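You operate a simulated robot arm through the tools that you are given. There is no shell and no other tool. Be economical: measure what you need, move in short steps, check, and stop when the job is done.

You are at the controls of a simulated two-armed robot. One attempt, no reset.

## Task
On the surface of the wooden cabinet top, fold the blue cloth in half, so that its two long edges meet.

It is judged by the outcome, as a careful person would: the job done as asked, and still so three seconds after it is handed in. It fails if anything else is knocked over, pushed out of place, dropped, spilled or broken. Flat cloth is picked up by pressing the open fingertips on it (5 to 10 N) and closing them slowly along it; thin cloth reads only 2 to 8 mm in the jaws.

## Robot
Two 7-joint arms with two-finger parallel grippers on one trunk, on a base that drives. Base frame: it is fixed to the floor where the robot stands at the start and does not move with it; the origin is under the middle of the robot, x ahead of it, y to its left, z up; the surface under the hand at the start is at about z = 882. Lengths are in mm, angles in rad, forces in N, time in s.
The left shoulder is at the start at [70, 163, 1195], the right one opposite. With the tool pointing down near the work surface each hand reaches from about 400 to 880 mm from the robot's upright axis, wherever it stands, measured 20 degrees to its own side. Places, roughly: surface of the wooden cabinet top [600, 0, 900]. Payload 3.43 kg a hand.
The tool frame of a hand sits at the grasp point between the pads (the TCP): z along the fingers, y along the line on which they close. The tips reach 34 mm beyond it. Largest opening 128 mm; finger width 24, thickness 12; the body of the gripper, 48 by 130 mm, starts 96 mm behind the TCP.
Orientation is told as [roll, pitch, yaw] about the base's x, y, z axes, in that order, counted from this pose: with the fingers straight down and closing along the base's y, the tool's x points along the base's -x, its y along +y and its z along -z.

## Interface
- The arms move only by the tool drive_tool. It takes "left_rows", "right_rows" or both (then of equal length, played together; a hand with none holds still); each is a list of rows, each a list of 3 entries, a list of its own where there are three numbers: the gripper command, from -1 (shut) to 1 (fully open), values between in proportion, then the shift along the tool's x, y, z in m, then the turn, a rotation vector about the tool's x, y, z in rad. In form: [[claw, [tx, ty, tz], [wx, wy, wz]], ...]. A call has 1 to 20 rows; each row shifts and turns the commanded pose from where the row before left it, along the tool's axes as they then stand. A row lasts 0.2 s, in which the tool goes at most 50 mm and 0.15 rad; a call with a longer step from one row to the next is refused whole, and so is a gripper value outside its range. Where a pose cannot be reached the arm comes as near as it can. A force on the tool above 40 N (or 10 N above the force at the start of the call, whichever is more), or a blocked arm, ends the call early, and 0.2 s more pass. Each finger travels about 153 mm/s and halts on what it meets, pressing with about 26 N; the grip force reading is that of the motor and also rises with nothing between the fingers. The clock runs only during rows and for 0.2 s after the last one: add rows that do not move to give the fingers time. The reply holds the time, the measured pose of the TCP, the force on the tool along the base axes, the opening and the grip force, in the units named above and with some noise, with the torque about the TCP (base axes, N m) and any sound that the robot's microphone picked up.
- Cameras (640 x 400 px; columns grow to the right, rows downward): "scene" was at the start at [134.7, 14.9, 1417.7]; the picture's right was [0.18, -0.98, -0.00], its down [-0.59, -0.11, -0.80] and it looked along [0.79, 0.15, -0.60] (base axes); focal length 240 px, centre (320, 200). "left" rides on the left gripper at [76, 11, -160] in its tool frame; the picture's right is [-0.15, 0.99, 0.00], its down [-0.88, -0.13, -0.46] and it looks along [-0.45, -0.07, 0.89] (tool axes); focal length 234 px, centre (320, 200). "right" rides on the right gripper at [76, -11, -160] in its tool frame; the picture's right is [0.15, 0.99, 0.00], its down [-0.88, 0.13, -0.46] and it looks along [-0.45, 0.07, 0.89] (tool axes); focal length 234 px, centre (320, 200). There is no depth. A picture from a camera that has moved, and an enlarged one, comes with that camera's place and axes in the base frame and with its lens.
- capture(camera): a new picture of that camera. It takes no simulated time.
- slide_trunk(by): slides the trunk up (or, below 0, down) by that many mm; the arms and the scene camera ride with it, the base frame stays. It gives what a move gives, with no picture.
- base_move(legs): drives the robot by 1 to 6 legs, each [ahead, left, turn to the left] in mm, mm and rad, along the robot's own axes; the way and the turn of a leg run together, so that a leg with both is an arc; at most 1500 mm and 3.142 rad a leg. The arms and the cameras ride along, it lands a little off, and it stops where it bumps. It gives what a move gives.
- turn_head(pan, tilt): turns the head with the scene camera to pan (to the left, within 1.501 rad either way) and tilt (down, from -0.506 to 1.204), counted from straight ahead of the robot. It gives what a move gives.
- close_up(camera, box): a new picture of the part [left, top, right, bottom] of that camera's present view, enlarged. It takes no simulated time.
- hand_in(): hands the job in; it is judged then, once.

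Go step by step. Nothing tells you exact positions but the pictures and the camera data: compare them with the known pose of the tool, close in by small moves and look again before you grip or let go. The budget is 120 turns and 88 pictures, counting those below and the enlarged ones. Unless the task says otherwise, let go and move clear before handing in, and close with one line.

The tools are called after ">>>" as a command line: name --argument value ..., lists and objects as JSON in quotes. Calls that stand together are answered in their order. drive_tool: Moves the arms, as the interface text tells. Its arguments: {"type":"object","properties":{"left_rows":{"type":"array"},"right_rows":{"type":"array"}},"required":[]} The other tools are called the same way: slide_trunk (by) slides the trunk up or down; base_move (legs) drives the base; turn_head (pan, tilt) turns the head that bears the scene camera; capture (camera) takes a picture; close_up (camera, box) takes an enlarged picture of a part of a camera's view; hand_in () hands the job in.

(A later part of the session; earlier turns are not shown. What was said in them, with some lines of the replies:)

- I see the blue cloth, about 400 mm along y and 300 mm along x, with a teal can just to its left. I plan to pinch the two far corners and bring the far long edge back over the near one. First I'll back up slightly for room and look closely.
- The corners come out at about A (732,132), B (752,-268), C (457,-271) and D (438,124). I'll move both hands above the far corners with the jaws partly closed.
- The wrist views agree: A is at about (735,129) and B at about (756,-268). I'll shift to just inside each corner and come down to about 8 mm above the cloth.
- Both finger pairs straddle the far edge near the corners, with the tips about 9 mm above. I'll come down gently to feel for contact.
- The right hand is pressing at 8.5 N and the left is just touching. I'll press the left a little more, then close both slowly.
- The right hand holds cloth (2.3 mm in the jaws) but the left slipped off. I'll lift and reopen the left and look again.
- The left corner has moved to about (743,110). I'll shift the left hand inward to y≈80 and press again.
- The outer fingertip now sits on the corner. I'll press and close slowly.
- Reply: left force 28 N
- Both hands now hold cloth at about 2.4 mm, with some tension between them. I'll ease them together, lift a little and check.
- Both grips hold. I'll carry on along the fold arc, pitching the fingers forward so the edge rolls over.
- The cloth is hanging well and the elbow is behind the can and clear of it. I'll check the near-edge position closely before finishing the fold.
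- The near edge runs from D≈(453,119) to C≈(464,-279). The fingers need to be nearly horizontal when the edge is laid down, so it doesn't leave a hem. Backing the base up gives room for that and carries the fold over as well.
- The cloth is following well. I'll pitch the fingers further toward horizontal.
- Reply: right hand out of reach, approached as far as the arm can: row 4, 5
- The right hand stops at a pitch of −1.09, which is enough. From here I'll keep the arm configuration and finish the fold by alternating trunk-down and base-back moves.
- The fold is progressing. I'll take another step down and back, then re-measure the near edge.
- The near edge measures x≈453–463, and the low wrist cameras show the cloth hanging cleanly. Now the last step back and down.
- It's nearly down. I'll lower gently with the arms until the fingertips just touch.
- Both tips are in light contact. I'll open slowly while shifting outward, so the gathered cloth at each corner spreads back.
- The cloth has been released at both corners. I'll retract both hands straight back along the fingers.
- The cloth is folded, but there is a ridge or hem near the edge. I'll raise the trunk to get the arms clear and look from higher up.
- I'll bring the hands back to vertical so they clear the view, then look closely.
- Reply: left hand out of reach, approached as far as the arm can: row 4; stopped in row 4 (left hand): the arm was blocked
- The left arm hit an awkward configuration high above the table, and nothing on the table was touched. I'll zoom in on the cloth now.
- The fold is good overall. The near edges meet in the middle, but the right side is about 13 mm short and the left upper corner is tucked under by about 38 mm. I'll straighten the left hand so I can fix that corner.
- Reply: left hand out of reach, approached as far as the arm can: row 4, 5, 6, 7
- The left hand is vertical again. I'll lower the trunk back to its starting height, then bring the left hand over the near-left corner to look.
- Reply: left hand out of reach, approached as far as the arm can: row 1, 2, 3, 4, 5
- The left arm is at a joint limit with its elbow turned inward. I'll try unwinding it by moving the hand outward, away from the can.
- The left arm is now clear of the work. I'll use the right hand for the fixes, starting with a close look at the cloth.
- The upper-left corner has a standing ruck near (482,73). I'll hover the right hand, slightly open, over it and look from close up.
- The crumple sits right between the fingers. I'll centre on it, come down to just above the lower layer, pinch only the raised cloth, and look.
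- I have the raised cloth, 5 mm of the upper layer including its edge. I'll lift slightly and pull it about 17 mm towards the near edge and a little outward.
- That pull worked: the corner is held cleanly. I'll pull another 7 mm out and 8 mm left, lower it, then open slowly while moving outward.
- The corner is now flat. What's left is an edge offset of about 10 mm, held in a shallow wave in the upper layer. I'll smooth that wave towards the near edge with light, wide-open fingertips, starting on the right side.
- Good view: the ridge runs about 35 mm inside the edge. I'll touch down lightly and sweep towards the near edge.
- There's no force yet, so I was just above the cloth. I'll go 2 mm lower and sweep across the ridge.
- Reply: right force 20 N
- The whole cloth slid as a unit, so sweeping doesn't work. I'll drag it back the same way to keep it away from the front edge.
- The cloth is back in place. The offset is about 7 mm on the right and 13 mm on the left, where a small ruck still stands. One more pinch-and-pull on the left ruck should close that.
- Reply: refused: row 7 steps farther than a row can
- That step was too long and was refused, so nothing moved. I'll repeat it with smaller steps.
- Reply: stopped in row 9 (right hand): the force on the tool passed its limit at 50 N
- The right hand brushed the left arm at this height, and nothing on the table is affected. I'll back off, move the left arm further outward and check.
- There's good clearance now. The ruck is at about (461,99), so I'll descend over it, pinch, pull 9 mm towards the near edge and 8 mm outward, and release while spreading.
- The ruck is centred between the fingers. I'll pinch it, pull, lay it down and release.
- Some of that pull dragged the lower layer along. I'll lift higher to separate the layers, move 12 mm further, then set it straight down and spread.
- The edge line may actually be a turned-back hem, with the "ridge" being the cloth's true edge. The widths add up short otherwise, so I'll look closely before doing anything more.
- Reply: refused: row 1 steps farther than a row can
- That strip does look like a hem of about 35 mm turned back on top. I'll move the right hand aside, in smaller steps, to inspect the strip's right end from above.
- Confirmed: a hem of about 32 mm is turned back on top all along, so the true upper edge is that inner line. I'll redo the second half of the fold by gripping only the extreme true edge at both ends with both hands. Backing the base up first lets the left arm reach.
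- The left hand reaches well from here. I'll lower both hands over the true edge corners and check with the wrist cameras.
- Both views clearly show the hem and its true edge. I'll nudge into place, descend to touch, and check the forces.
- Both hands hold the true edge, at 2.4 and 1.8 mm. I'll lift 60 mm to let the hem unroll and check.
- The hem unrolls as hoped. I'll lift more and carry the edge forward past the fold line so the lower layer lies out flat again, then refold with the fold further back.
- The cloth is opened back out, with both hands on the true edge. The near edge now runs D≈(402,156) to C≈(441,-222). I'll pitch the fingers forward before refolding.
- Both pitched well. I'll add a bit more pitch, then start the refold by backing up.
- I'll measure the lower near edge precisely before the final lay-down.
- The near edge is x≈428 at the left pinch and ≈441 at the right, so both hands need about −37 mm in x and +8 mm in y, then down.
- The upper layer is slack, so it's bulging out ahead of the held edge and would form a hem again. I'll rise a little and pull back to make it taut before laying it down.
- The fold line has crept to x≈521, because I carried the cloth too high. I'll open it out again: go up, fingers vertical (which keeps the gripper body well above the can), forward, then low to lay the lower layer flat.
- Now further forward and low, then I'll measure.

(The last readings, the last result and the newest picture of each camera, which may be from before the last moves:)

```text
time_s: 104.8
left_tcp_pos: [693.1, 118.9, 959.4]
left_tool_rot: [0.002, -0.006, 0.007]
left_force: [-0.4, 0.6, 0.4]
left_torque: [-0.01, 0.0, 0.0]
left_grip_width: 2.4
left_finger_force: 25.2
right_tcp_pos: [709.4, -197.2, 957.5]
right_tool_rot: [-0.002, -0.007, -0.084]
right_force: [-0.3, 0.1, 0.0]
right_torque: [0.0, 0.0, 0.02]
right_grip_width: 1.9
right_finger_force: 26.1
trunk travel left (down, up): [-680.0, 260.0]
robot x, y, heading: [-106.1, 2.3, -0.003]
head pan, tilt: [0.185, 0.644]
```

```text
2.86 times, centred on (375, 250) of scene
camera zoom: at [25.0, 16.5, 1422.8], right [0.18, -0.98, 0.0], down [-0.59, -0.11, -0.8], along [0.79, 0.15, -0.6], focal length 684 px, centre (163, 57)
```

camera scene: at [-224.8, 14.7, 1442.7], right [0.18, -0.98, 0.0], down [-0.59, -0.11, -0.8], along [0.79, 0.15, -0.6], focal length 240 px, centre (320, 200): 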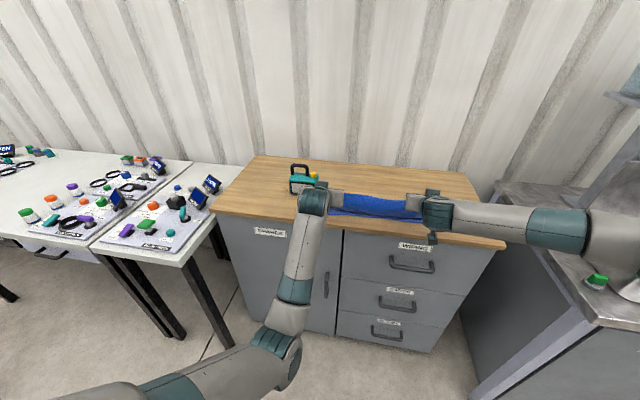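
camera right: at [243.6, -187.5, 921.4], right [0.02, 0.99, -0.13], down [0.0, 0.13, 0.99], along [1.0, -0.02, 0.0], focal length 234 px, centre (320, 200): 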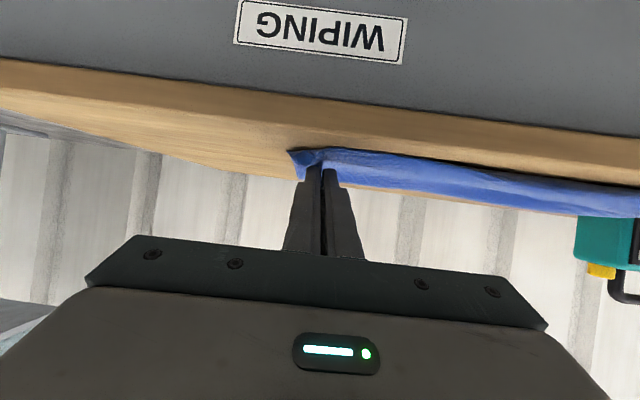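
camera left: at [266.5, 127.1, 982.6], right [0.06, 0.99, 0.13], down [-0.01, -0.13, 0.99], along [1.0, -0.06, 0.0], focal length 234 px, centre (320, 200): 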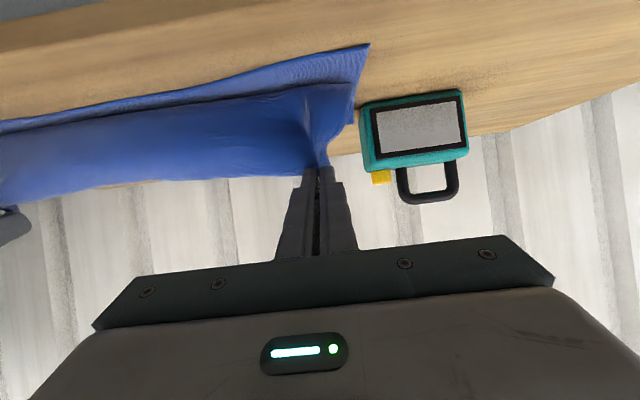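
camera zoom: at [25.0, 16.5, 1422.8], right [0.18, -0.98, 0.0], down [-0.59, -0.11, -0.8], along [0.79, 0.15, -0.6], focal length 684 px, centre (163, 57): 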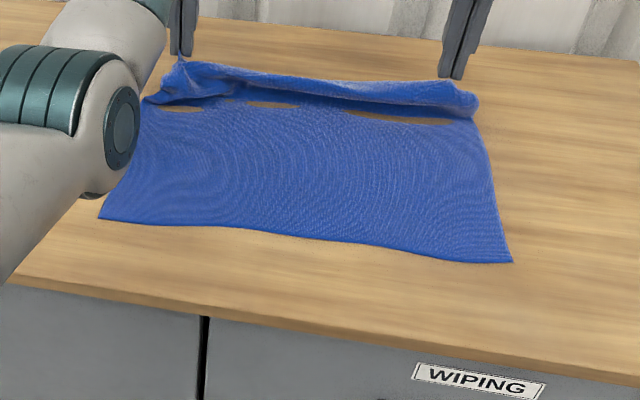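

The lower layer is now flat again (near edge D≈(458,162), C≈(477,-232)) and the held edge is lined up with it. Refolding now with a low carry.

>>> slide_trunk --by 20

>>> base_move --legs '[[-170, 0, 0]]'

>>> drive_tool --left_rows '[[-1, [0, 0, 0], [0, -0.122, 0]], [-1, [0, 0, 0], [0, -0.122, 0]], [-1, [0, 0, 0], [0, -0.122, 0]], [-1, [0, 0, 0], [0, -0.122, 0]], [-1, [0, 0, 0], [0, -0.122, 0]], [-1, [0, 0, 0], [0, -0.122, 0]], [-1, [0, 0, 0], [0, -0.122, 0]], [-1, [0, 0, 0], [0, -0.122, 0]], [-1, [0, 0, 0], [0, -0.122, 0]], [-1, [0, 0, 0], [0, 0, 0]]]' --right_rows '[[-1, [0, 0, 0], [0, -0.122, 0]], [-1, [0, 0, 0], [0, -0.122, 0]], [-1, [0, 0, 0], [0, -0.122, 0]], [-1, [0, 0, 0], [0, -0.122, 0]], [-1, [0, 0, 0], [0, -0.122, 0]], [-1, [0, 0, 0], [0, -0.122, 0]], [-1, [0, 0, 0], [0, -0.122, 0]], [-1, [0, 0, 0], [0, -0.122, 0]], [-1, [0, 0, 0], [0, -0.122, 0]], [-1, [0, 0, 0], [0, 0, 0]]]'

>>> base_move --legs '[[-70, 0, 0]]'

>>> close_up --camera "scene" --box '[280, 150, 470, 270]'

```text
time_s: 105.5
left_tcp_pos: [692.1, 118.4, 977.9]
left_tool_rot: [0.001, -0.003, 0.005]
left_force: [-0.4, -0.6, -1.1]
left_torque: [-0.04, 0.01, -0.03]
left_grip_width: 2.5
left_finger_force: 25.4
right_tcp_pos: [707.9, -197.1, 977.8]
right_tool_rot: [-0.004, -0.005, -0.083]
right_force: [1.5, 0.3, 0.0]
right_torque: [0.03, 0.0, 0.04]
right_grip_width: 1.9
right_finger_force: 26.0
trunk travel left (down, up): [-700.0, 240.0]
robot x, y, heading: [-110.1, 2.9, -0.003]
head pan, tilt: [0.185, 0.644]
```

```text
time_s: 106.9
left_tcp_pos: [526.1, 120.1, 977.0]
left_tool_rot: [0.004, -0.004, 0.008]
left_force: [0.3, 0.1, -0.5]
left_torque: [0.02, -0.01, 0.01]
left_grip_width: 2.2
left_finger_force: 25.6
right_tcp_pos: [543.2, -194.8, 976.0]
right_tool_rot: [-0.004, -0.006, -0.081]
right_force: [0.3, 0.2, 0.1]
right_torque: [-0.03, 0.0, 0.0]
right_grip_width: 1.8
right_finger_force: 26.1
trunk travel left (down, up): [-700.0, 240.0]
robot x, y, heading: [-280.1, -0.0, 0.007]
head pan, tilt: [0.185, 0.644]
```

```text
time_s: 109.1
left_tcp_pos: [525.4, 120.2, 979.1]
left_tool_rot: [0.005, -1.103, 0.003]
left_force: [0.1, 0.8, -0.4]
left_torque: [0.0, -0.01, -0.02]
left_grip_width: 2.4
left_finger_force: 25.6
right_tcp_pos: [540.5, -195.5, 975.9]
right_tool_rot: [-0.007, -1.105, -0.076]
right_force: [0.3, 0.9, 0.4]
right_torque: [0.03, -0.01, 0.02]
right_grip_width: 1.6
right_finger_force: 25.7
trunk travel left (down, up): [-700.0, 240.0]
robot x, y, heading: [-278.0, 2.7, -0.007]
head pan, tilt: [0.185, 0.644]
```

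```text
time_s: 110.1
left_tcp_pos: [458.1, 121.1, 978.9]
left_tool_rot: [0.003, -1.104, 0.004]
left_force: [0.0, 0.6, -0.5]
left_torque: [-0.01, 0.02, -0.01]
left_grip_width: 2.6
left_finger_force: 26.4
right_tcp_pos: [472.9, -195.3, 976.9]
right_tool_rot: [-0.01, -1.105, -0.075]
right_force: [0.0, 0.0, -0.4]
right_torque: [0.06, 0.01, -0.01]
right_grip_width: 2.0
right_finger_force: 26.0
trunk travel left (down, up): [-700.0, 240.0]
robot x, y, heading: [-345.1, 3.7, 0.001]
head pan, tilt: [0.185, 0.644]
```

```text
3.33 times, centred on (375, 210) of scene
camera zoom: at [-210.3, 16.6, 1442.7], right [0.19, -0.98, 0.0], down [-0.59, -0.11, -0.8], along [0.79, 0.15, -0.6], focal length 799 px, centre (137, 167)
```

zoom: 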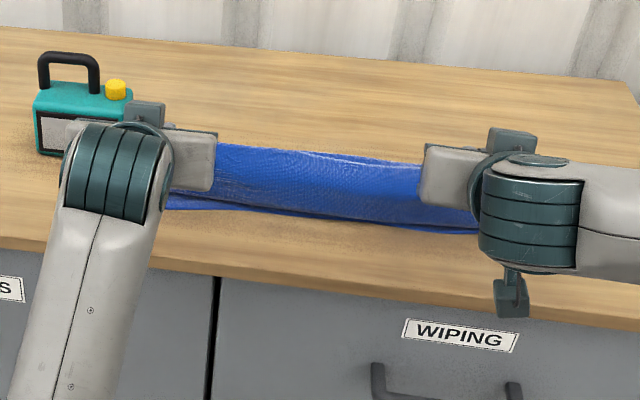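

The low carry let the upper layer sag and stick. The edge needs to follow a taut arc about a fold line at x≈615, at a height that also clears the can. I'll go up and forward once more to lay the lower layer out.

>>> slide_trunk --by 75

>>> base_move --legs '[[210, -2, 0]]'

>>> slide_trunk --by -42

>>> close_up --camera "scene" --box '[280, 190, 470, 310]'

```text
time_s: 111.2
left_tcp_pos: [457.3, 120.9, 1053.9]
left_tool_rot: [0.005, -1.103, 0.003]
left_force: [0.2, 0.9, -0.1]
left_torque: [0.0, 0.02, -0.02]
left_grip_width: 2.6
left_finger_force: 26.0
right_tcp_pos: [472.6, -195.7, 1052.8]
right_tool_rot: [-0.009, -1.105, -0.075]
right_force: [-0.3, -0.3, -0.1]
right_torque: [-0.02, 0.01, -0.02]
right_grip_width: 1.6
right_finger_force: 26.1
trunk travel left (down, up): [-775.0, 165.0]
robot x, y, heading: [-345.3, 3.0, 0.002]
head pan, tilt: [0.185, 0.644]
```

```text
time_s: 112.9
left_tcp_pos: [667.2, 118.8, 1054.1]
left_tool_rot: [0.005, -1.103, 0.004]
left_force: [0.8, -1.2, -0.4]
left_torque: [0.02, 0.01, 0.03]
left_grip_width: 2.4
left_finger_force: 26.6
right_tcp_pos: [684.4, -195.9, 1051.7]
right_tool_rot: [-0.009, -1.103, -0.073]
right_force: [-0.2, 0.3, 0.0]
right_torque: [0.01, -0.01, 0.03]
right_grip_width: 1.7
right_finger_force: 25.8
trunk travel left (down, up): [-775.0, 165.0]
robot x, y, heading: [-133.8, -1.4, 0.009]
head pan, tilt: [0.185, 0.644]
```

```text
time_s: 113.7
left_tcp_pos: [666.6, 120.1, 1012.5]
left_tool_rot: [0.003, -1.104, 0.004]
left_force: [-0.5, -0.5, -0.7]
left_torque: [0.02, -0.02, 0.02]
left_grip_width: 2.3
left_finger_force: 25.9
right_tcp_pos: [683.5, -196.6, 1009.8]
right_tool_rot: [-0.008, -1.104, -0.073]
right_force: [0.3, -0.2, -0.3]
right_torque: [-0.04, 0.0, 0.02]
right_grip_width: 1.5
right_finger_force: 26.3
trunk travel left (down, up): [-733.0, 207.0]
robot x, y, heading: [-135.0, -0.8, 0.004]
head pan, tilt: [0.185, 0.644]
```

```text
3.33 times, centred on (375, 250) of scene
camera zoom: at [-0.3, 15.2, 1475.8], right [0.19, -0.98, 0.0], down [-0.59, -0.11, -0.8], along [0.79, 0.15, -0.6], focal length 799 px, centre (137, 33)
```

zoom: 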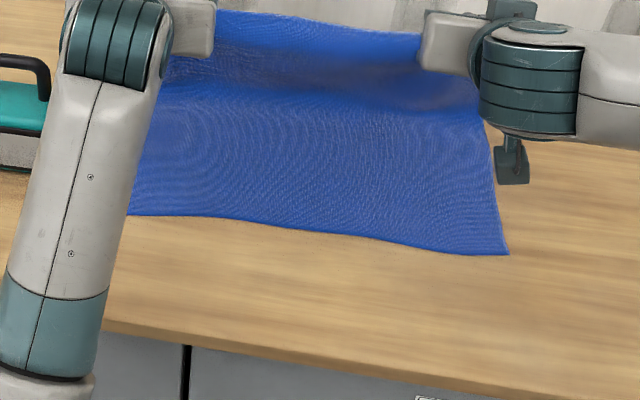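

The cloth is laid out flat; its near edge is now at x≈493 (left) to 508 (right), so the fold line should be at about 641. I'll follow the taut arc in small base and trunk steps.

>>> slide_trunk --by 34

>>> base_move --legs '[[-50, 0, 0]]'

>>> base_move --legs '[[-50, 0, 0]]'

>>> slide_trunk --by -11

>>> base_move --legs '[[-20, 0, 0]]'

>>> slide_trunk --by -11

>>> base_move --legs '[[-18, 0, 0]]'

>>> slide_trunk --by -12

>>> base_move --legs '[[-14, 0, 0]]'

>>> slide_trunk --by -12

>>> base_move --legs '[[-12, 0, 0]]'

>>> close_up --camera "scene" --box '[280, 170, 470, 290]'

```text
time_s: 114.5
left_tcp_pos: [666.7, 118.3, 1045.2]
left_tool_rot: [0.003, -1.102, 0.004]
left_force: [-0.7, 0.1, 0.3]
left_torque: [0.02, 0.02, -0.01]
left_grip_width: 2.1
left_finger_force: 26.0
right_tcp_pos: [684.1, -196.5, 1042.8]
right_tool_rot: [-0.01, -1.104, -0.073]
right_force: [-0.7, 0.5, -0.7]
right_torque: [-0.02, 0.0, 0.03]
right_grip_width: 1.8
right_finger_force: 25.7
trunk travel left (down, up): [-767.0, 173.0]
robot x, y, heading: [-136.0, 1.5, -0.003]
head pan, tilt: [0.185, 0.644]
```

```text
time_s: 115.4
left_tcp_pos: [619.2, 119.0, 1042.7]
left_tool_rot: [0.007, -1.1, 0.003]
left_force: [0.8, -0.2, 1.1]
left_torque: [0.0, -0.01, 0.02]
left_grip_width: 2.1
left_finger_force: 26.0
right_tcp_pos: [636.1, -196.7, 1041.5]
right_tool_rot: [-0.008, -1.101, -0.074]
right_force: [-0.2, -0.3, -0.6]
right_torque: [-0.01, 0.04, -0.01]
right_grip_width: 1.9
right_finger_force: 25.5
trunk travel left (down, up): [-767.0, 173.0]
robot x, y, heading: [-184.6, -6.1, 0.004]
head pan, tilt: [0.185, 0.644]
```

```text
time_s: 116.4
left_tcp_pos: [570.8, 120.2, 1043.1]
left_tool_rot: [0.004, -1.1, 0.002]
left_force: [0.1, 0.8, -0.4]
left_torque: [0.0, -0.05, -0.02]
left_grip_width: 2.1
left_finger_force: 25.6
right_tcp_pos: [585.7, -196.3, 1040.8]
right_tool_rot: [-0.008, -1.099, -0.072]
right_force: [-0.4, 0.1, -0.2]
right_torque: [-0.01, -0.01, 0.0]
right_grip_width: 1.7
right_finger_force: 26.1
trunk travel left (down, up): [-767.0, 173.0]
robot x, y, heading: [-231.3, 2.2, 0.001]
head pan, tilt: [0.185, 0.644]
```

```text
time_s: 117.0
left_tcp_pos: [568.3, 119.9, 1034.1]
left_tool_rot: [0.006, -1.102, 0.003]
left_force: [-0.4, -0.5, 0.1]
left_torque: [0.03, 0.02, -0.02]
left_grip_width: 2.3
left_finger_force: 25.6
right_tcp_pos: [584.7, -196.0, 1032.4]
right_tool_rot: [-0.008, -1.102, -0.072]
right_force: [0.3, 0.4, -0.1]
right_torque: [0.03, 0.0, 0.0]
right_grip_width: 1.7
right_finger_force: 26.1
trunk travel left (down, up): [-756.0, 184.0]
robot x, y, heading: [-233.5, 0.4, 0.001]
head pan, tilt: [0.185, 0.644]
```

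```text
time_s: 117.8
left_tcp_pos: [551.4, 119.6, 1030.7]
left_tool_rot: [0.005, -1.099, 0.002]
left_force: [0.5, -0.3, -0.1]
left_torque: [0.0, 0.01, -0.01]
left_grip_width: 2.3
left_finger_force: 25.9
right_tcp_pos: [568.5, -195.8, 1028.9]
right_tool_rot: [-0.01, -1.099, -0.071]
right_force: [-0.4, -0.1, 0.0]
right_torque: [0.0, 0.01, 0.0]
right_grip_width: 1.7
right_finger_force: 25.8
trunk travel left (down, up): [-756.0, 184.0]
robot x, y, heading: [-250.1, 3.2, 0.003]
head pan, tilt: [0.185, 0.644]
```

```text
time_s: 118.3
left_tcp_pos: [549.3, 119.0, 1023.8]
left_tool_rot: [0.007, -1.102, 0.004]
left_force: [0.2, 0.1, -0.1]
left_torque: [0.02, 0.01, -0.03]
left_grip_width: 2.2
left_finger_force: 26.6
right_tcp_pos: [566.5, -196.7, 1021.1]
right_tool_rot: [-0.008, -1.103, -0.072]
right_force: [-0.3, -0.3, -0.1]
right_torque: [0.04, 0.0, 0.0]
right_grip_width: 1.7
right_finger_force: 26.2
trunk travel left (down, up): [-745.0, 195.0]
robot x, y, heading: [-251.3, 1.0, 0.003]
head pan, tilt: [0.185, 0.644]
```

```text
time_s: 119.1
left_tcp_pos: [534.5, 118.8, 1022.0]
left_tool_rot: [0.005, -1.098, 0.003]
left_force: [0.3, -1.0, -0.1]
left_torque: [0.01, 0.01, -0.03]
left_grip_width: 2.3
left_finger_force: 26.0
right_tcp_pos: [550.7, -195.0, 1020.0]
right_tool_rot: [-0.01, -1.101, -0.07]
right_force: [1.0, -0.1, -0.4]
right_torque: [-0.02, -0.01, 0.02]
right_grip_width: 1.9
right_finger_force: 26.2
trunk travel left (down, up): [-745.0, 195.0]
robot x, y, heading: [-269.2, -2.1, -0.0]
head pan, tilt: [0.185, 0.644]
```

```text
time_s: 119.7
left_tcp_pos: [531.6, 118.8, 1009.9]
left_tool_rot: [0.004, -1.1, 0.005]
left_force: [-0.3, 0.8, -0.6]
left_torque: [0.02, -0.01, -0.02]
left_grip_width: 2.5
left_finger_force: 26.2
right_tcp_pos: [548.0, -195.4, 1008.9]
right_tool_rot: [-0.008, -1.101, -0.073]
right_force: [-0.5, 0.4, 0.2]
right_torque: [-0.03, 0.02, 0.01]
right_grip_width: 1.6
right_finger_force: 26.4
trunk travel left (down, up): [-733.0, 207.0]
robot x, y, heading: [-268.2, 1.1, 0.005]
head pan, tilt: [0.185, 0.644]
```

```text
time_s: 120.5
left_tcp_pos: [520.1, 120.1, 1008.2]
left_tool_rot: [0.006, -1.098, 0.003]
left_force: [0.6, 0.1, -0.6]
left_torque: [0.05, -0.01, 0.03]
left_grip_width: 2.4
left_finger_force: 26.0
right_tcp_pos: [536.1, -196.3, 1007.5]
right_tool_rot: [-0.011, -1.102, -0.071]
right_force: [0.6, -0.6, -0.6]
right_torque: [-0.02, -0.02, -0.01]
right_grip_width: 1.9
right_finger_force: 26.2
trunk travel left (down, up): [-733.0, 207.0]
robot x, y, heading: [-283.1, -2.2, -0.001]
head pan, tilt: [0.185, 0.644]
```

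```text
time_s: 121.1
left_tcp_pos: [518.1, 119.8, 1000.1]
left_tool_rot: [0.003, -1.102, 0.002]
left_force: [-0.1, 0.1, -0.1]
left_torque: [0.01, 0.02, 0.01]
left_grip_width: 2.4
left_finger_force: 26.0
right_tcp_pos: [534.7, -196.8, 996.3]
right_tool_rot: [-0.012, -1.103, -0.071]
right_force: [0.4, 0.2, 1.0]
right_torque: [0.02, 0.04, 0.06]
right_grip_width: 1.5
right_finger_force: 25.9
trunk travel left (down, up): [-721.0, 219.0]
robot x, y, heading: [-281.3, 1.2, 0.003]
head pan, tilt: [0.185, 0.644]
```

```text
time_s: 121.8
left_tcp_pos: [506.8, 119.0, 996.8]
left_tool_rot: [0.004, -1.101, 0.003]
left_force: [0.4, 0.5, -0.4]
left_torque: [0.0, -0.02, -0.02]
left_grip_width: 2.4
left_finger_force: 25.6
right_tcp_pos: [524.0, -196.2, 994.7]
right_tool_rot: [-0.009, -1.103, -0.072]
right_force: [-0.5, -0.2, -0.2]
right_torque: [-0.02, -0.01, 0.04]
right_grip_width: 1.9
right_finger_force: 26.6
trunk travel left (down, up): [-721.0, 219.0]
robot x, y, heading: [-293.6, 0.6, 0.003]
head pan, tilt: [0.185, 0.644]
```

```text
3.33 times, centred on (375, 230) of scene
camera zoom: at [-158.0, 14.6, 1463.3], right [0.19, -0.98, 0.0], down [-0.59, -0.11, -0.8], along [0.78, 0.15, -0.6], focal length 799 px, centre (137, 100)
```

zoom: 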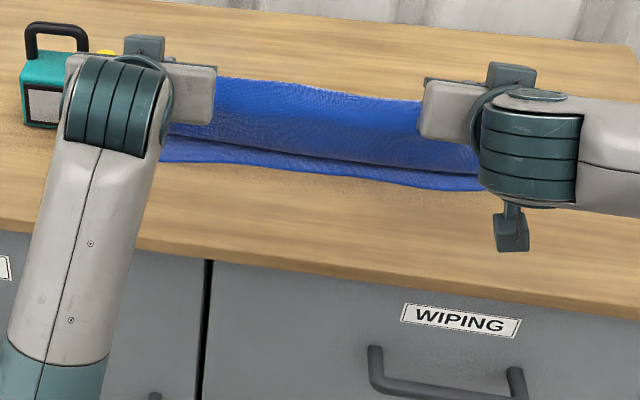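

From this angle I can't tell whether the sheet is taut or sagging. The low wrist camera should show it from the side.

>>> capture --camera "right"

```text
3 pictures are left
camera right: at [347.2, -193.5, 999.2], right [0.01, 0.99, -0.14], down [0.0, 0.14, 0.99], along [1.0, -0.01, 0.0], focal length 234 px, centre (320, 200)
```

right: 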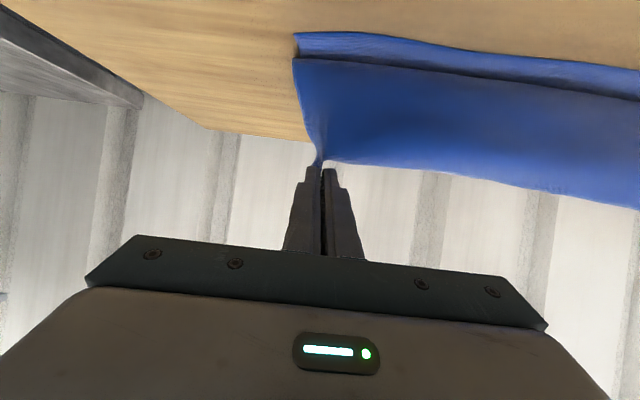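

The side view shows the sheet sagging, and the fold has rolled to about 629: a taut pull rolls it, so the edge has to come down on a 45° line with the sheet hanging freely. I'll go forward once more to lay the cloth out.

>>> slide_trunk --by 45

>>> base_move --legs '[[45, 0, 0]]'

>>> slide_trunk --by 35

>>> base_move --legs '[[42, 0, 0]]'

>>> slide_trunk --by -35

>>> base_move --legs '[[38, 0, 0]]'

>>> slide_trunk --by -32

>>> base_move --legs '[[30, 0, 0]]'

>>> close_up --camera "scene" --box '[280, 190, 470, 310]'

```text
time_s: 122.7
left_tcp_pos: [506.3, 120.6, 1043.7]
left_tool_rot: [0.005, -1.101, 0.004]
left_force: [0.0, -0.3, 0.6]
left_torque: [-0.02, -0.01, -0.02]
left_grip_width: 2.5
left_finger_force: 26.6
right_tcp_pos: [521.1, -196.0, 1041.3]
right_tool_rot: [-0.011, -1.102, -0.072]
right_force: [0.2, 1.0, -0.3]
right_torque: [-0.03, 0.02, 0.02]
right_grip_width: 1.7
right_finger_force: 26.1
trunk travel left (down, up): [-766.0, 174.0]
robot x, y, heading: [-298.8, -2.1, 0.0]
head pan, tilt: [0.185, 0.644]
```

```text
time_s: 123.6
left_tcp_pos: [547.7, 119.4, 1046.8]
left_tool_rot: [0.006, -1.105, 0.003]
left_force: [-0.4, 0.6, 0.0]
left_torque: [0.01, 0.03, 0.0]
left_grip_width: 2.4
left_finger_force: 26.2
right_tcp_pos: [565.3, -196.2, 1043.8]
right_tool_rot: [-0.01, -1.105, -0.07]
right_force: [-0.3, 0.2, 0.4]
right_torque: [0.0, 0.03, 0.02]
right_grip_width: 1.7
right_finger_force: 26.2
trunk travel left (down, up): [-766.0, 174.0]
robot x, y, heading: [-254.6, 2.6, -0.0]
head pan, tilt: [0.185, 0.644]
```

```text
time_s: 124.4
left_tcp_pos: [552.2, 119.7, 1076.9]
left_tool_rot: [0.007, -1.1, 0.004]
left_force: [0.2, -0.1, -0.7]
left_torque: [0.04, -0.02, -0.03]
left_grip_width: 2.4
left_finger_force: 25.8
right_tcp_pos: [568.2, -197.1, 1075.1]
right_tool_rot: [-0.01, -1.102, -0.071]
right_force: [1.2, 0.7, -0.5]
right_torque: [-0.02, 0.02, 0.03]
right_grip_width: 2.1
right_finger_force: 25.5
trunk travel left (down, up): [-801.0, 139.0]
robot x, y, heading: [-252.0, -2.9, 0.006]
head pan, tilt: [0.185, 0.644]
```

```text
time_s: 125.3
left_tcp_pos: [588.0, 120.1, 1082.7]
left_tool_rot: [0.005, -1.103, 0.003]
left_force: [-1.3, 1.1, -0.2]
left_torque: [0.0, 0.02, -0.01]
left_grip_width: 2.2
left_finger_force: 25.8
right_tcp_pos: [604.5, -195.1, 1081.0]
right_tool_rot: [-0.008, -1.107, -0.073]
right_force: [-1.1, -0.7, 0.3]
right_torque: [-0.01, 0.0, 0.01]
right_grip_width: 1.8
right_finger_force: 25.9
trunk travel left (down, up): [-801.0, 139.0]
robot x, y, heading: [-211.0, -5.4, 0.0]
head pan, tilt: [0.185, 0.644]
```

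```text
time_s: 126.1
left_tcp_pos: [592.4, 119.9, 1042.7]
left_tool_rot: [0.005, -1.102, 0.003]
left_force: [0.6, -0.5, -0.2]
left_torque: [-0.02, -0.01, 0.02]
left_grip_width: 2.5
left_finger_force: 25.8
right_tcp_pos: [608.4, -195.5, 1042.0]
right_tool_rot: [-0.011, -1.103, -0.073]
right_force: [0.1, 0.2, 0.1]
right_torque: [0.0, 0.0, 0.02]
right_grip_width: 1.6
right_finger_force: 26.0
trunk travel left (down, up): [-766.0, 174.0]
robot x, y, heading: [-208.0, -0.9, 0.002]
head pan, tilt: [0.185, 0.644]
```

```text
time_s: 127.0
left_tcp_pos: [625.9, 119.5, 1047.3]
left_tool_rot: [0.004, -1.105, 0.005]
left_force: [0.3, -0.5, 0.0]
left_torque: [-0.01, 0.02, -0.02]
left_grip_width: 2.3
left_finger_force: 25.7
right_tcp_pos: [642.0, -196.3, 1046.1]
right_tool_rot: [-0.009, -1.108, -0.072]
right_force: [-0.2, -0.1, 0.8]
right_torque: [0.03, 0.03, 0.0]
right_grip_width: 1.9
right_finger_force: 26.0
trunk travel left (down, up): [-766.0, 174.0]
robot x, y, heading: [-173.9, 2.8, 0.004]
head pan, tilt: [0.185, 0.644]
```

```text
time_s: 127.7
left_tcp_pos: [629.6, 119.8, 1011.5]
left_tool_rot: [0.004, -1.101, 0.003]
left_force: [-0.1, -0.7, -0.2]
left_torque: [-0.04, 0.03, -0.02]
left_grip_width: 2.5
left_finger_force: 26.2
right_tcp_pos: [645.7, -197.7, 1009.8]
right_tool_rot: [-0.008, -1.105, -0.073]
right_force: [0.0, -0.2, 0.6]
right_torque: [0.02, 0.01, 0.0]
right_grip_width: 1.5
right_finger_force: 25.9
trunk travel left (down, up): [-734.0, 206.0]
robot x, y, heading: [-178.2, 2.8, 0.006]
head pan, tilt: [0.185, 0.644]
```

```text
time_s: 128.6
left_tcp_pos: [656.4, 118.8, 1014.0]
left_tool_rot: [0.005, -1.103, 0.004]
left_force: [-0.6, -0.3, 0.1]
left_torque: [0.02, -0.01, 0.04]
left_grip_width: 2.5
left_finger_force: 25.9
right_tcp_pos: [671.8, -195.8, 1013.5]
right_tool_rot: [-0.01, -1.108, -0.075]
right_force: [0.3, -0.4, -0.4]
right_torque: [0.01, 0.02, 0.01]
right_grip_width: 1.8
right_finger_force: 26.0
trunk travel left (down, up): [-734.0, 206.0]
robot x, y, heading: [-140.8, -0.5, 0.0]
head pan, tilt: [0.185, 0.644]
```

```text
3.33 times, centred on (375, 250) of scene
camera zoom: at [-12.7, 15.3, 1477.2], right [0.19, -0.98, 0.0], down [-0.59, -0.11, -0.8], along [0.79, 0.15, -0.6], focal length 799 px, centre (137, 33)
```

zoom: 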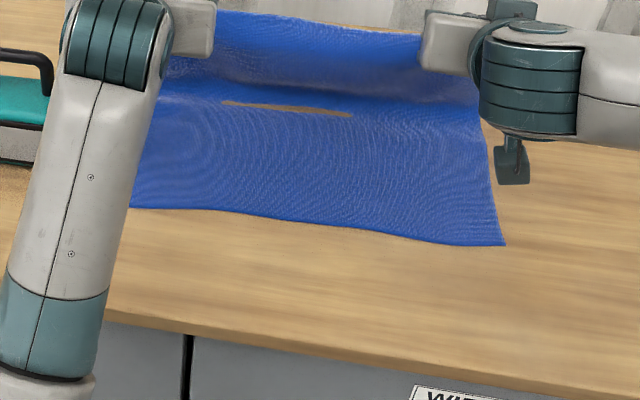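

The cloth is laid out (near edge x≈490 left, 508 right), so the fold line should be at about 638/656. Now up to directly above it, then the 45° descent.

>>> base_move --legs '[[-22, 0, 0]]'

>>> slide_trunk --by 21

>>> base_move --legs '[[-22, 0, 0]]'

>>> slide_trunk --by 20

>>> base_move --legs '[[-25, 0, 0]]'

>>> slide_trunk --by -25

>>> base_move --legs '[[-25, 0, 0]]'

>>> slide_trunk --by -25

>>> base_move --legs '[[-25, 0, 0]]'

>>> slide_trunk --by -25

>>> base_move --legs '[[-25, 0, 0]]'

>>> slide_trunk --by -25

```text
time_s: 129.3
left_tcp_pos: [639.6, 119.3, 1009.4]
left_tool_rot: [0.006, -1.1, 0.003]
left_force: [0.1, -0.3, -0.4]
left_torque: [-0.02, -0.01, 0.03]
left_grip_width: 2.5
left_finger_force: 25.7
right_tcp_pos: [654.9, -196.4, 1007.9]
right_tool_rot: [-0.009, -1.098, -0.072]
right_force: [-0.2, -0.2, -0.2]
right_torque: [-0.01, 0.0, 0.06]
right_grip_width: 1.8
right_finger_force: 25.8
trunk travel left (down, up): [-734.0, 206.0]
robot x, y, heading: [-164.8, -3.4, 0.003]
head pan, tilt: [0.185, 0.644]
```

```text
time_s: 130.0
left_tcp_pos: [635.8, 118.8, 1033.0]
left_tool_rot: [0.006, -1.104, 0.004]
left_force: [0.1, 1.5, -1.0]
left_torque: [-0.02, 0.01, -0.02]
left_grip_width: 2.1
left_finger_force: 26.0
right_tcp_pos: [651.8, -196.4, 1031.7]
right_tool_rot: [-0.008, -1.105, -0.074]
right_force: [-0.7, 0.6, 0.8]
right_torque: [-0.01, 0.01, 0.0]
right_grip_width: 1.7
right_finger_force: 25.9
trunk travel left (down, up): [-755.0, 185.0]
robot x, y, heading: [-161.4, -3.8, 0.001]
head pan, tilt: [0.185, 0.644]
```

```text
time_s: 130.8
left_tcp_pos: [618.8, 118.8, 1029.6]
left_tool_rot: [0.006, -1.097, 0.003]
left_force: [0.6, -0.1, -0.9]
left_torque: [0.0, 0.01, -0.03]
left_grip_width: 2.3
left_finger_force: 25.8
right_tcp_pos: [634.5, -196.4, 1027.9]
right_tool_rot: [-0.011, -1.099, -0.071]
right_force: [-0.3, 0.4, 0.3]
right_torque: [-0.02, 0.0, 0.0]
right_grip_width: 1.8
right_finger_force: 25.9
trunk travel left (down, up): [-755.0, 185.0]
robot x, y, heading: [-184.9, 1.1, 0.004]
head pan, tilt: [0.185, 0.644]
```

```text
time_s: 131.5
left_tcp_pos: [615.0, 118.8, 1053.6]
left_tool_rot: [0.005, -1.105, 0.004]
left_force: [0.0, -0.4, -0.4]
left_torque: [0.01, 0.02, 0.01]
left_grip_width: 2.2
left_finger_force: 26.3
right_tcp_pos: [630.6, -196.3, 1050.1]
right_tool_rot: [-0.012, -1.102, -0.071]
right_force: [-0.3, 0.2, -0.3]
right_torque: [0.03, -0.02, -0.01]
right_grip_width: 1.7
right_finger_force: 26.1
trunk travel left (down, up): [-775.0, 165.0]
robot x, y, heading: [-186.3, 0.1, -0.001]
head pan, tilt: [0.185, 0.644]
```

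```text
time_s: 132.3
left_tcp_pos: [594.6, 118.8, 1049.8]
left_tool_rot: [0.006, -1.098, 0.002]
left_force: [0.2, 0.2, 0.3]
left_torque: [-0.01, -0.01, 0.0]
left_grip_width: 2.4
left_finger_force: 26.2
right_tcp_pos: [611.2, -195.6, 1048.1]
right_tool_rot: [-0.011, -1.098, -0.072]
right_force: [0.6, -0.4, -0.3]
right_torque: [0.04, -0.04, -0.04]
right_grip_width: 1.8
right_finger_force: 26.6
trunk travel left (down, up): [-775.0, 165.0]
robot x, y, heading: [-211.1, 2.6, 0.004]
head pan, tilt: [0.185, 0.644]
```

```text
time_s: 133.0
left_tcp_pos: [589.8, 119.4, 1029.8]
left_tool_rot: [0.006, -1.103, 0.004]
left_force: [-0.4, 0.6, 0.0]
left_torque: [-0.02, 0.03, -0.02]
left_grip_width: 2.3
left_finger_force: 26.6
right_tcp_pos: [606.4, -196.0, 1026.5]
right_tool_rot: [-0.01, -1.105, -0.072]
right_force: [0.0, -0.7, 0.3]
right_torque: [0.02, 0.0, 0.0]
right_grip_width: 1.9
right_finger_force: 26.3
trunk travel left (down, up): [-750.0, 190.0]
robot x, y, heading: [-211.8, -3.0, 0.002]
head pan, tilt: [0.185, 0.644]
```

```text
time_s: 133.8
left_tcp_pos: [568.2, 119.5, 1024.8]
left_tool_rot: [0.005, -1.1, 0.002]
left_force: [0.0, -1.0, 0.0]
left_torque: [0.02, -0.01, 0.02]
left_grip_width: 2.3
left_finger_force: 25.9
right_tcp_pos: [586.5, -196.0, 1023.0]
right_tool_rot: [-0.009, -1.099, -0.072]
right_force: [-0.3, -0.2, -0.7]
right_torque: [-0.04, 0.0, -0.01]
right_grip_width: 1.8
right_finger_force: 25.3
trunk travel left (down, up): [-750.0, 190.0]
robot x, y, heading: [-236.5, -1.6, 0.003]
head pan, tilt: [0.185, 0.644]
```

```text
time_s: 134.5
left_tcp_pos: [565.6, 118.2, 1003.2]
left_tool_rot: [0.004, -1.102, 0.003]
left_force: [-0.8, -0.6, 0.1]
left_torque: [-0.01, 0.02, 0.02]
left_grip_width: 2.4
left_finger_force: 26.2
right_tcp_pos: [582.7, -196.6, 1001.9]
right_tool_rot: [-0.01, -1.104, -0.072]
right_force: [-0.5, -0.4, 0.3]
right_torque: [0.03, 0.01, 0.01]
right_grip_width: 1.5
right_finger_force: 25.7
trunk travel left (down, up): [-725.0, 215.0]
robot x, y, heading: [-232.0, 3.3, 0.003]
head pan, tilt: [0.185, 0.644]
```

```text
time_s: 135.3
left_tcp_pos: [545.3, 120.1, 999.6]
left_tool_rot: [0.006, -1.098, 0.004]
left_force: [0.3, 0.2, -0.1]
left_torque: [0.02, 0.02, -0.03]
left_grip_width: 2.2
left_finger_force: 26.3
right_tcp_pos: [560.8, -195.7, 997.7]
right_tool_rot: [-0.01, -1.099, -0.07]
right_force: [-0.1, -0.5, -0.1]
right_torque: [0.02, 0.03, 0.01]
right_grip_width: 1.6
right_finger_force: 25.9
trunk travel left (down, up): [-725.0, 215.0]
robot x, y, heading: [-262.8, 2.8, 0.003]
head pan, tilt: [0.185, 0.644]
```

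```text
time_s: 136.1
left_tcp_pos: [542.0, 119.9, 980.0]
left_tool_rot: [0.006, -1.103, 0.003]
left_force: [0.0, -0.3, 0.3]
left_torque: [0.01, 0.04, -0.03]
left_grip_width: 2.1
left_finger_force: 26.0
right_tcp_pos: [558.8, -195.6, 977.1]
right_tool_rot: [-0.013, -1.103, -0.07]
right_force: [0.1, 0.0, 0.2]
right_torque: [0.0, -0.02, 0.02]
right_grip_width: 1.9
right_finger_force: 26.4
trunk travel left (down, up): [-700.0, 240.0]
robot x, y, heading: [-257.7, -2.5, 0.004]
head pan, tilt: [0.185, 0.644]
```

```text
time_s: 136.9
left_tcp_pos: [520.8, 120.5, 975.9]
left_tool_rot: [0.008, -1.098, 0.003]
left_force: [-0.5, 0.2, -0.4]
left_torque: [0.02, -0.02, 0.01]
left_grip_width: 2.3
left_finger_force: 25.6
right_tcp_pos: [537.9, -196.2, 972.3]
right_tool_rot: [-0.012, -1.1, -0.071]
right_force: [1.4, 1.8, -0.4]
right_torque: [-0.01, 0.0, 0.06]
right_grip_width: 1.6
right_finger_force: 26.1
trunk travel left (down, up): [-700.0, 240.0]
robot x, y, heading: [-280.6, -2.8, 0.005]
head pan, tilt: [0.185, 0.644]
```

```text
time_s: 137.6
left_tcp_pos: [518.6, 119.8, 954.0]
left_tool_rot: [0.005, -1.103, 0.004]
left_force: [0.3, 0.8, -0.4]
left_torque: [0.0, 0.03, -0.01]
left_grip_width: 2.2
left_finger_force: 26.2
right_tcp_pos: [534.7, -196.0, 950.8]
right_tool_rot: [-0.012, -1.104, -0.07]
right_force: [-0.9, -0.9, -0.1]
right_torque: [0.04, 0.03, 0.02]
right_grip_width: 1.9
right_finger_force: 26.1
trunk travel left (down, up): [-675.0, 265.0]
robot x, y, heading: [-279.5, 0.0, 0.002]
head pan, tilt: [0.185, 0.644]
```

The left edge is at about (544, height 46), right on the line. Final steps: back first, then down, keeping slight tension at the end.

>>> base_move --legs '[[-25, 0, 0]]'

>>> slide_trunk --by -18

>>> base_move --legs '[[-27, 0, 0]]'

>>> slide_trunk --by -14

>>> capture --camera "right"

```text
time_s: 138.4
left_tcp_pos: [495.5, 119.7, 952.0]
left_tool_rot: [0.007, -1.099, 0.004]
left_force: [-0.1, 1.1, 0.1]
left_torque: [-0.03, -0.03, -0.01]
left_grip_width: 2.5
left_finger_force: 26.2
right_tcp_pos: [512.3, -195.9, 948.7]
right_tool_rot: [-0.014, -1.101, -0.07]
right_force: [-0.3, -0.1, -0.9]
right_torque: [-0.03, -0.01, 0.02]
right_grip_width: 1.9
right_finger_force: 25.8
trunk travel left (down, up): [-675.0, 265.0]
robot x, y, heading: [-306.0, -3.2, 0.003]
head pan, tilt: [0.185, 0.644]
```

```text
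time_s: 139.0
left_tcp_pos: [493.7, 120.7, 935.7]
left_tool_rot: [0.006, -1.101, 0.004]
left_force: [-1.1, -0.2, 0.3]
left_torque: [0.0, 0.02, -0.02]
left_grip_width: 2.1
left_finger_force: 25.7
right_tcp_pos: [509.8, -195.7, 933.0]
right_tool_rot: [-0.013, -1.103, -0.07]
right_force: [-0.1, -0.1, 0.0]
right_torque: [0.01, 0.02, -0.01]
right_grip_width: 1.8
right_finger_force: 26.2
trunk travel left (down, up): [-657.0, 283.0]
robot x, y, heading: [-307.3, 1.4, 0.004]
head pan, tilt: [0.185, 0.644]
```

```text
time_s: 139.9
left_tcp_pos: [469.5, 120.9, 933.0]
left_tool_rot: [0.007, -1.102, 0.004]
left_force: [0.0, -0.1, 0.3]
left_torque: [0.01, 0.04, -0.04]
left_grip_width: 2.2
left_finger_force: 25.7
right_tcp_pos: [485.6, -196.4, 929.8]
right_tool_rot: [-0.014, -1.102, -0.069]
right_force: [0.1, 0.4, 0.0]
right_torque: [-0.03, -0.01, 0.02]
right_grip_width: 1.6
right_finger_force: 25.3
trunk travel left (down, up): [-657.0, 283.0]
robot x, y, heading: [-335.6, -3.8, 0.001]
head pan, tilt: [0.185, 0.644]
```

```text
time_s: 140.5
left_tcp_pos: [468.1, 121.4, 920.5]
left_tool_rot: [0.007, -1.101, 0.003]
left_force: [0.0, -0.3, 1.6]
left_torque: [0.0, -0.03, -0.02]
left_grip_width: 2.4
left_finger_force: 26.2
right_tcp_pos: [484.6, -195.4, 919.6]
right_tool_rot: [-0.012, -1.102, -0.069]
right_force: [-0.3, 0.0, 0.6]
right_torque: [0.02, 0.04, 0.02]
right_grip_width: 2.0
right_finger_force: 26.2
trunk travel left (down, up): [-643.0, 297.0]
robot x, y, heading: [-334.5, -2.3, 0.002]
head pan, tilt: [0.185, 0.644]
```

```text
1 pictures are left
camera right: at [307.2, -193.0, 922.4], right [0.01, 0.99, -0.14], down [0.0, 0.14, 0.99], along [1.0, -0.01, 0.0], focal length 234 px, centre (320, 200)
```

right: 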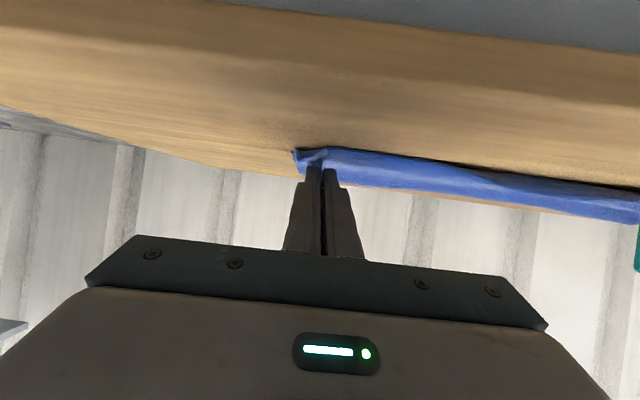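

Only the upper layer shows at the front, and the layers are nearly coincident with a slight bulge ahead of the edge. I'll make a small lift and 13 mm pull back so the edge leads, then set down and release with a slight outward spread.

>>> slide_trunk --by 10

>>> base_move --legs '[[-13, 0, 0]]'

>>> slide_trunk --by -15

```text
time_s: 141.1
left_tcp_pos: [467.7, 120.4, 929.1]
left_tool_rot: [0.007, -1.099, 0.005]
left_force: [0.3, 1.3, 0.1]
left_torque: [-0.04, 0.0, 0.03]
left_grip_width: 2.1
left_finger_force: 26.3
right_tcp_pos: [484.4, -197.4, 927.1]
right_tool_rot: [-0.013, -1.103, -0.068]
right_force: [-0.4, 0.4, 1.1]
right_torque: [0.01, -0.01, 0.01]
right_grip_width: 1.7
right_finger_force: 25.7
trunk travel left (down, up): [-653.0, 287.0]
robot x, y, heading: [-334.9, -0.2, 0.011]
head pan, tilt: [0.185, 0.644]
```

```text
time_s: 141.8
left_tcp_pos: [456.0, 120.5, 928.7]
left_tool_rot: [0.007, -1.099, 0.005]
left_force: [-0.5, 0.1, -0.9]
left_torque: [0.01, -0.03, 0.02]
left_grip_width: 2.2
left_finger_force: 26.4
right_tcp_pos: [473.4, -196.2, 927.3]
right_tool_rot: [-0.013, -1.101, -0.069]
right_force: [0.0, 0.5, -0.1]
right_torque: [0.01, -0.01, -0.04]
right_grip_width: 1.7
right_finger_force: 26.1
trunk travel left (down, up): [-653.0, 287.0]
robot x, y, heading: [-347.8, -1.8, 0.001]
head pan, tilt: [0.185, 0.644]
```

```text
time_s: 142.4
left_tcp_pos: [455.8, 121.4, 916.4]
left_tool_rot: [0.005, -1.104, 0.005]
left_force: [0.4, 0.2, 7.2]
left_torque: [0.0, -0.18, 0.0]
left_grip_width: 2.5
left_finger_force: 25.8
right_tcp_pos: [471.7, -195.6, 914.1]
right_tool_rot: [-0.011, -1.104, -0.068]
right_force: [1.1, 0.3, 4.0]
right_torque: [0.0, -0.11, -0.03]
right_grip_width: 1.7
right_finger_force: 25.8
trunk travel left (down, up): [-638.0, 302.0]
robot x, y, heading: [-346.0, -1.3, 0.007]
head pan, tilt: [0.185, 0.644]
```

Both are in light contact. I'll open slowly with an outward shift, then retract straight back.

>>> drive_tool --left_rows '[[-0.94, [0, 0.0015, 0], [0, 0, 0]], [-0.88, [0, 0.0018, 0], [0, 0, 0]], [-0.82, [0, 0.0018, 0], [0, 0, 0]], [-0.76, [0, 0.0018, 0], [0, 0, 0]], [-0.7, [0, 0.0018, 0], [0, 0, 0]], [-0.64, [0, 0.0018, 0], [0, 0, 0]], [-0.58, [0, 0.0018, 0], [0, 0, 0]], [-0.52, [0, 0.0018, 0], [0, 0, 0]], [-0.52, [0, 0, 0], [0, 0, 0]], [-0.52, [0, 0, -0.004], [0, 0, 0]], [-0.52, [0, 0, -0.008], [0, 0, 0]], [-0.52, [0, 0, -0.014], [0, 0, 0]], [-0.52, [0, 0, -0.02], [0, 0, 0]], [-0.52, [0, 0, -0.02], [0, 0, 0]], [-0.52, [0, 0, -0.02], [0, 0, 0]], [-0.52, [0, 0, 0], [0, 0, 0]]]' --right_rows '[[-0.94, [0, -0.0015, 0], [0, 0, 0]], [-0.88, [0, -0.0018, 0], [0, 0, 0]], [-0.82, [0, -0.0018, 0], [0, 0, 0]], [-0.76, [0, -0.0018, 0], [0, 0, 0]], [-0.7, [0, -0.0018, 0], [0, 0, 0]], [-0.64, [0, -0.0018, 0], [0, 0, 0]], [-0.58, [0, -0.0018, 0], [0, 0, 0]], [-0.52, [0, -0.0018, 0], [0, 0, 0]], [-0.52, [0, 0, 0], [0, 0, 0]], [-0.52, [0, 0, -0.004], [0, 0, 0]], [-0.52, [0, 0, -0.008], [0, 0, 0]], [-0.52, [0, 0, -0.014], [0, 0, 0]], [-0.52, [0, 0, -0.02], [0, 0, 0]], [-0.52, [0, 0, -0.02], [0, 0, 0]], [-0.52, [0, 0, -0.02], [0, 0, 0]], [-0.52, [0, 0, 0], [0, 0, 0]]]'

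>>> base_move --legs '[[-100, 0, 0]]'

>>> slide_trunk --by 200

```text
time_s: 145.8
left_tcp_pos: [377.9, 134.0, 955.1]
left_tool_rot: [0.006, -1.098, 0.003]
left_force: [0.8, 0.1, 0.4]
left_torque: [0.02, -0.01, 0.03]
left_grip_width: 30.7
left_finger_force: 0.0
right_tcp_pos: [394.7, -202.8, 952.1]
right_tool_rot: [-0.014, -1.102, -0.068]
right_force: [1.3, 0.1, 0.5]
right_torque: [-0.02, -0.02, -0.02]
right_grip_width: 30.7
right_finger_force: 0.0
trunk travel left (down, up): [-638.0, 302.0]
robot x, y, heading: [-344.6, -2.2, -0.001]
head pan, tilt: [0.185, 0.644]
```

```text
time_s: 147.0
left_tcp_pos: [278.8, 134.1, 955.2]
left_tool_rot: [0.008, -1.101, 0.006]
left_force: [0.1, 0.1, 0.1]
left_torque: [-0.01, 0.02, -0.02]
left_grip_width: 30.5
left_finger_force: 0.0
right_tcp_pos: [295.1, -202.2, 953.1]
right_tool_rot: [-0.012, -1.105, -0.07]
right_force: [0.3, 0.3, 0.7]
right_torque: [-0.01, 0.0, 0.0]
right_grip_width: 30.6
right_finger_force: 0.1
trunk travel left (down, up): [-638.0, 302.0]
robot x, y, heading: [-445.4, -2.5, 0.003]
head pan, tilt: [0.185, 0.644]
```

```text
time_s: 149.2
left_tcp_pos: [278.4, 134.2, 1155.1]
left_tool_rot: [0.006, -1.1, 0.006]
left_force: [0.0, -0.1, 0.1]
left_torque: [0.01, 0.0, 0.03]
left_grip_width: 30.7
left_finger_force: 0.1
right_tcp_pos: [295.8, -202.4, 1153.3]
right_tool_rot: [-0.012, -1.101, -0.068]
right_force: [-0.7, 0.6, -0.5]
right_torque: [0.0, -0.01, -0.01]
right_grip_width: 30.7
right_finger_force: 0.0
trunk travel left (down, up): [-838.0, 102.0]
robot x, y, heading: [-439.7, -0.7, 0.004]
head pan, tilt: [0.185, 0.644]
```

I'll raise a bit more so the arms are out of view, and use the last picture for verification.

>>> slide_trunk --by 95

>>> close_up --camera "scene" --box '[305, 200, 425, 275]'

```text
time_s: 150.5
left_tcp_pos: [279.6, 134.2, 1248.8]
left_tool_rot: [0.006, -1.101, 0.004]
left_force: [0.0, -0.5, 0.4]
left_torque: [0.02, 0.0, -0.01]
left_grip_width: 30.8
left_finger_force: 0.1
right_tcp_pos: [294.9, -202.9, 1246.2]
right_tool_rot: [-0.012, -1.101, -0.067]
right_force: [0.5, -0.4, 0.7]
right_torque: [0.01, 0.02, 0.04]
right_grip_width: 30.7
right_finger_force: 0.1
trunk travel left (down, up): [-933.0, 7.0]
robot x, y, heading: [-446.0, -2.3, 0.006]
head pan, tilt: [0.185, 0.644]
```

```text
5.33 times, centred on (365, 238) of scene
camera zoom: at [-309.6, 14.2, 1675.6], right [0.19, -0.98, 0.0], down [-0.59, -0.11, -0.8], along [0.78, 0.15, -0.6], focal length 1278 px, centre (80, 0)
```

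zoom: 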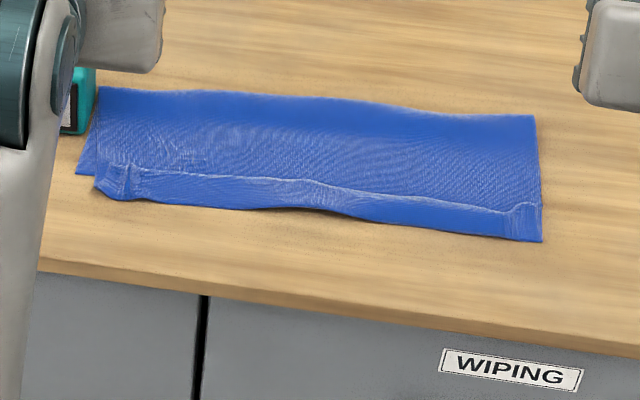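

The cloth is folded, and the upper layer's long edge lies within about 2 to 10 mm of the lower one: left corners (488,148) over (479,164), right (512,-229) over about (510,-229). A slack lip of about 35 mm sticks out in front of the edge. Both hands are open and clear. The can appears to be where it was, as far as I can see. With no pictures left, I'm handing in.

>>> hand_in

```text
The job is handed in.
```

I folded the blue cloth in half and handed it in: its two long edges lie within about 10 mm of each other, but a slack lip of about 35 mm sticks out in front of them.
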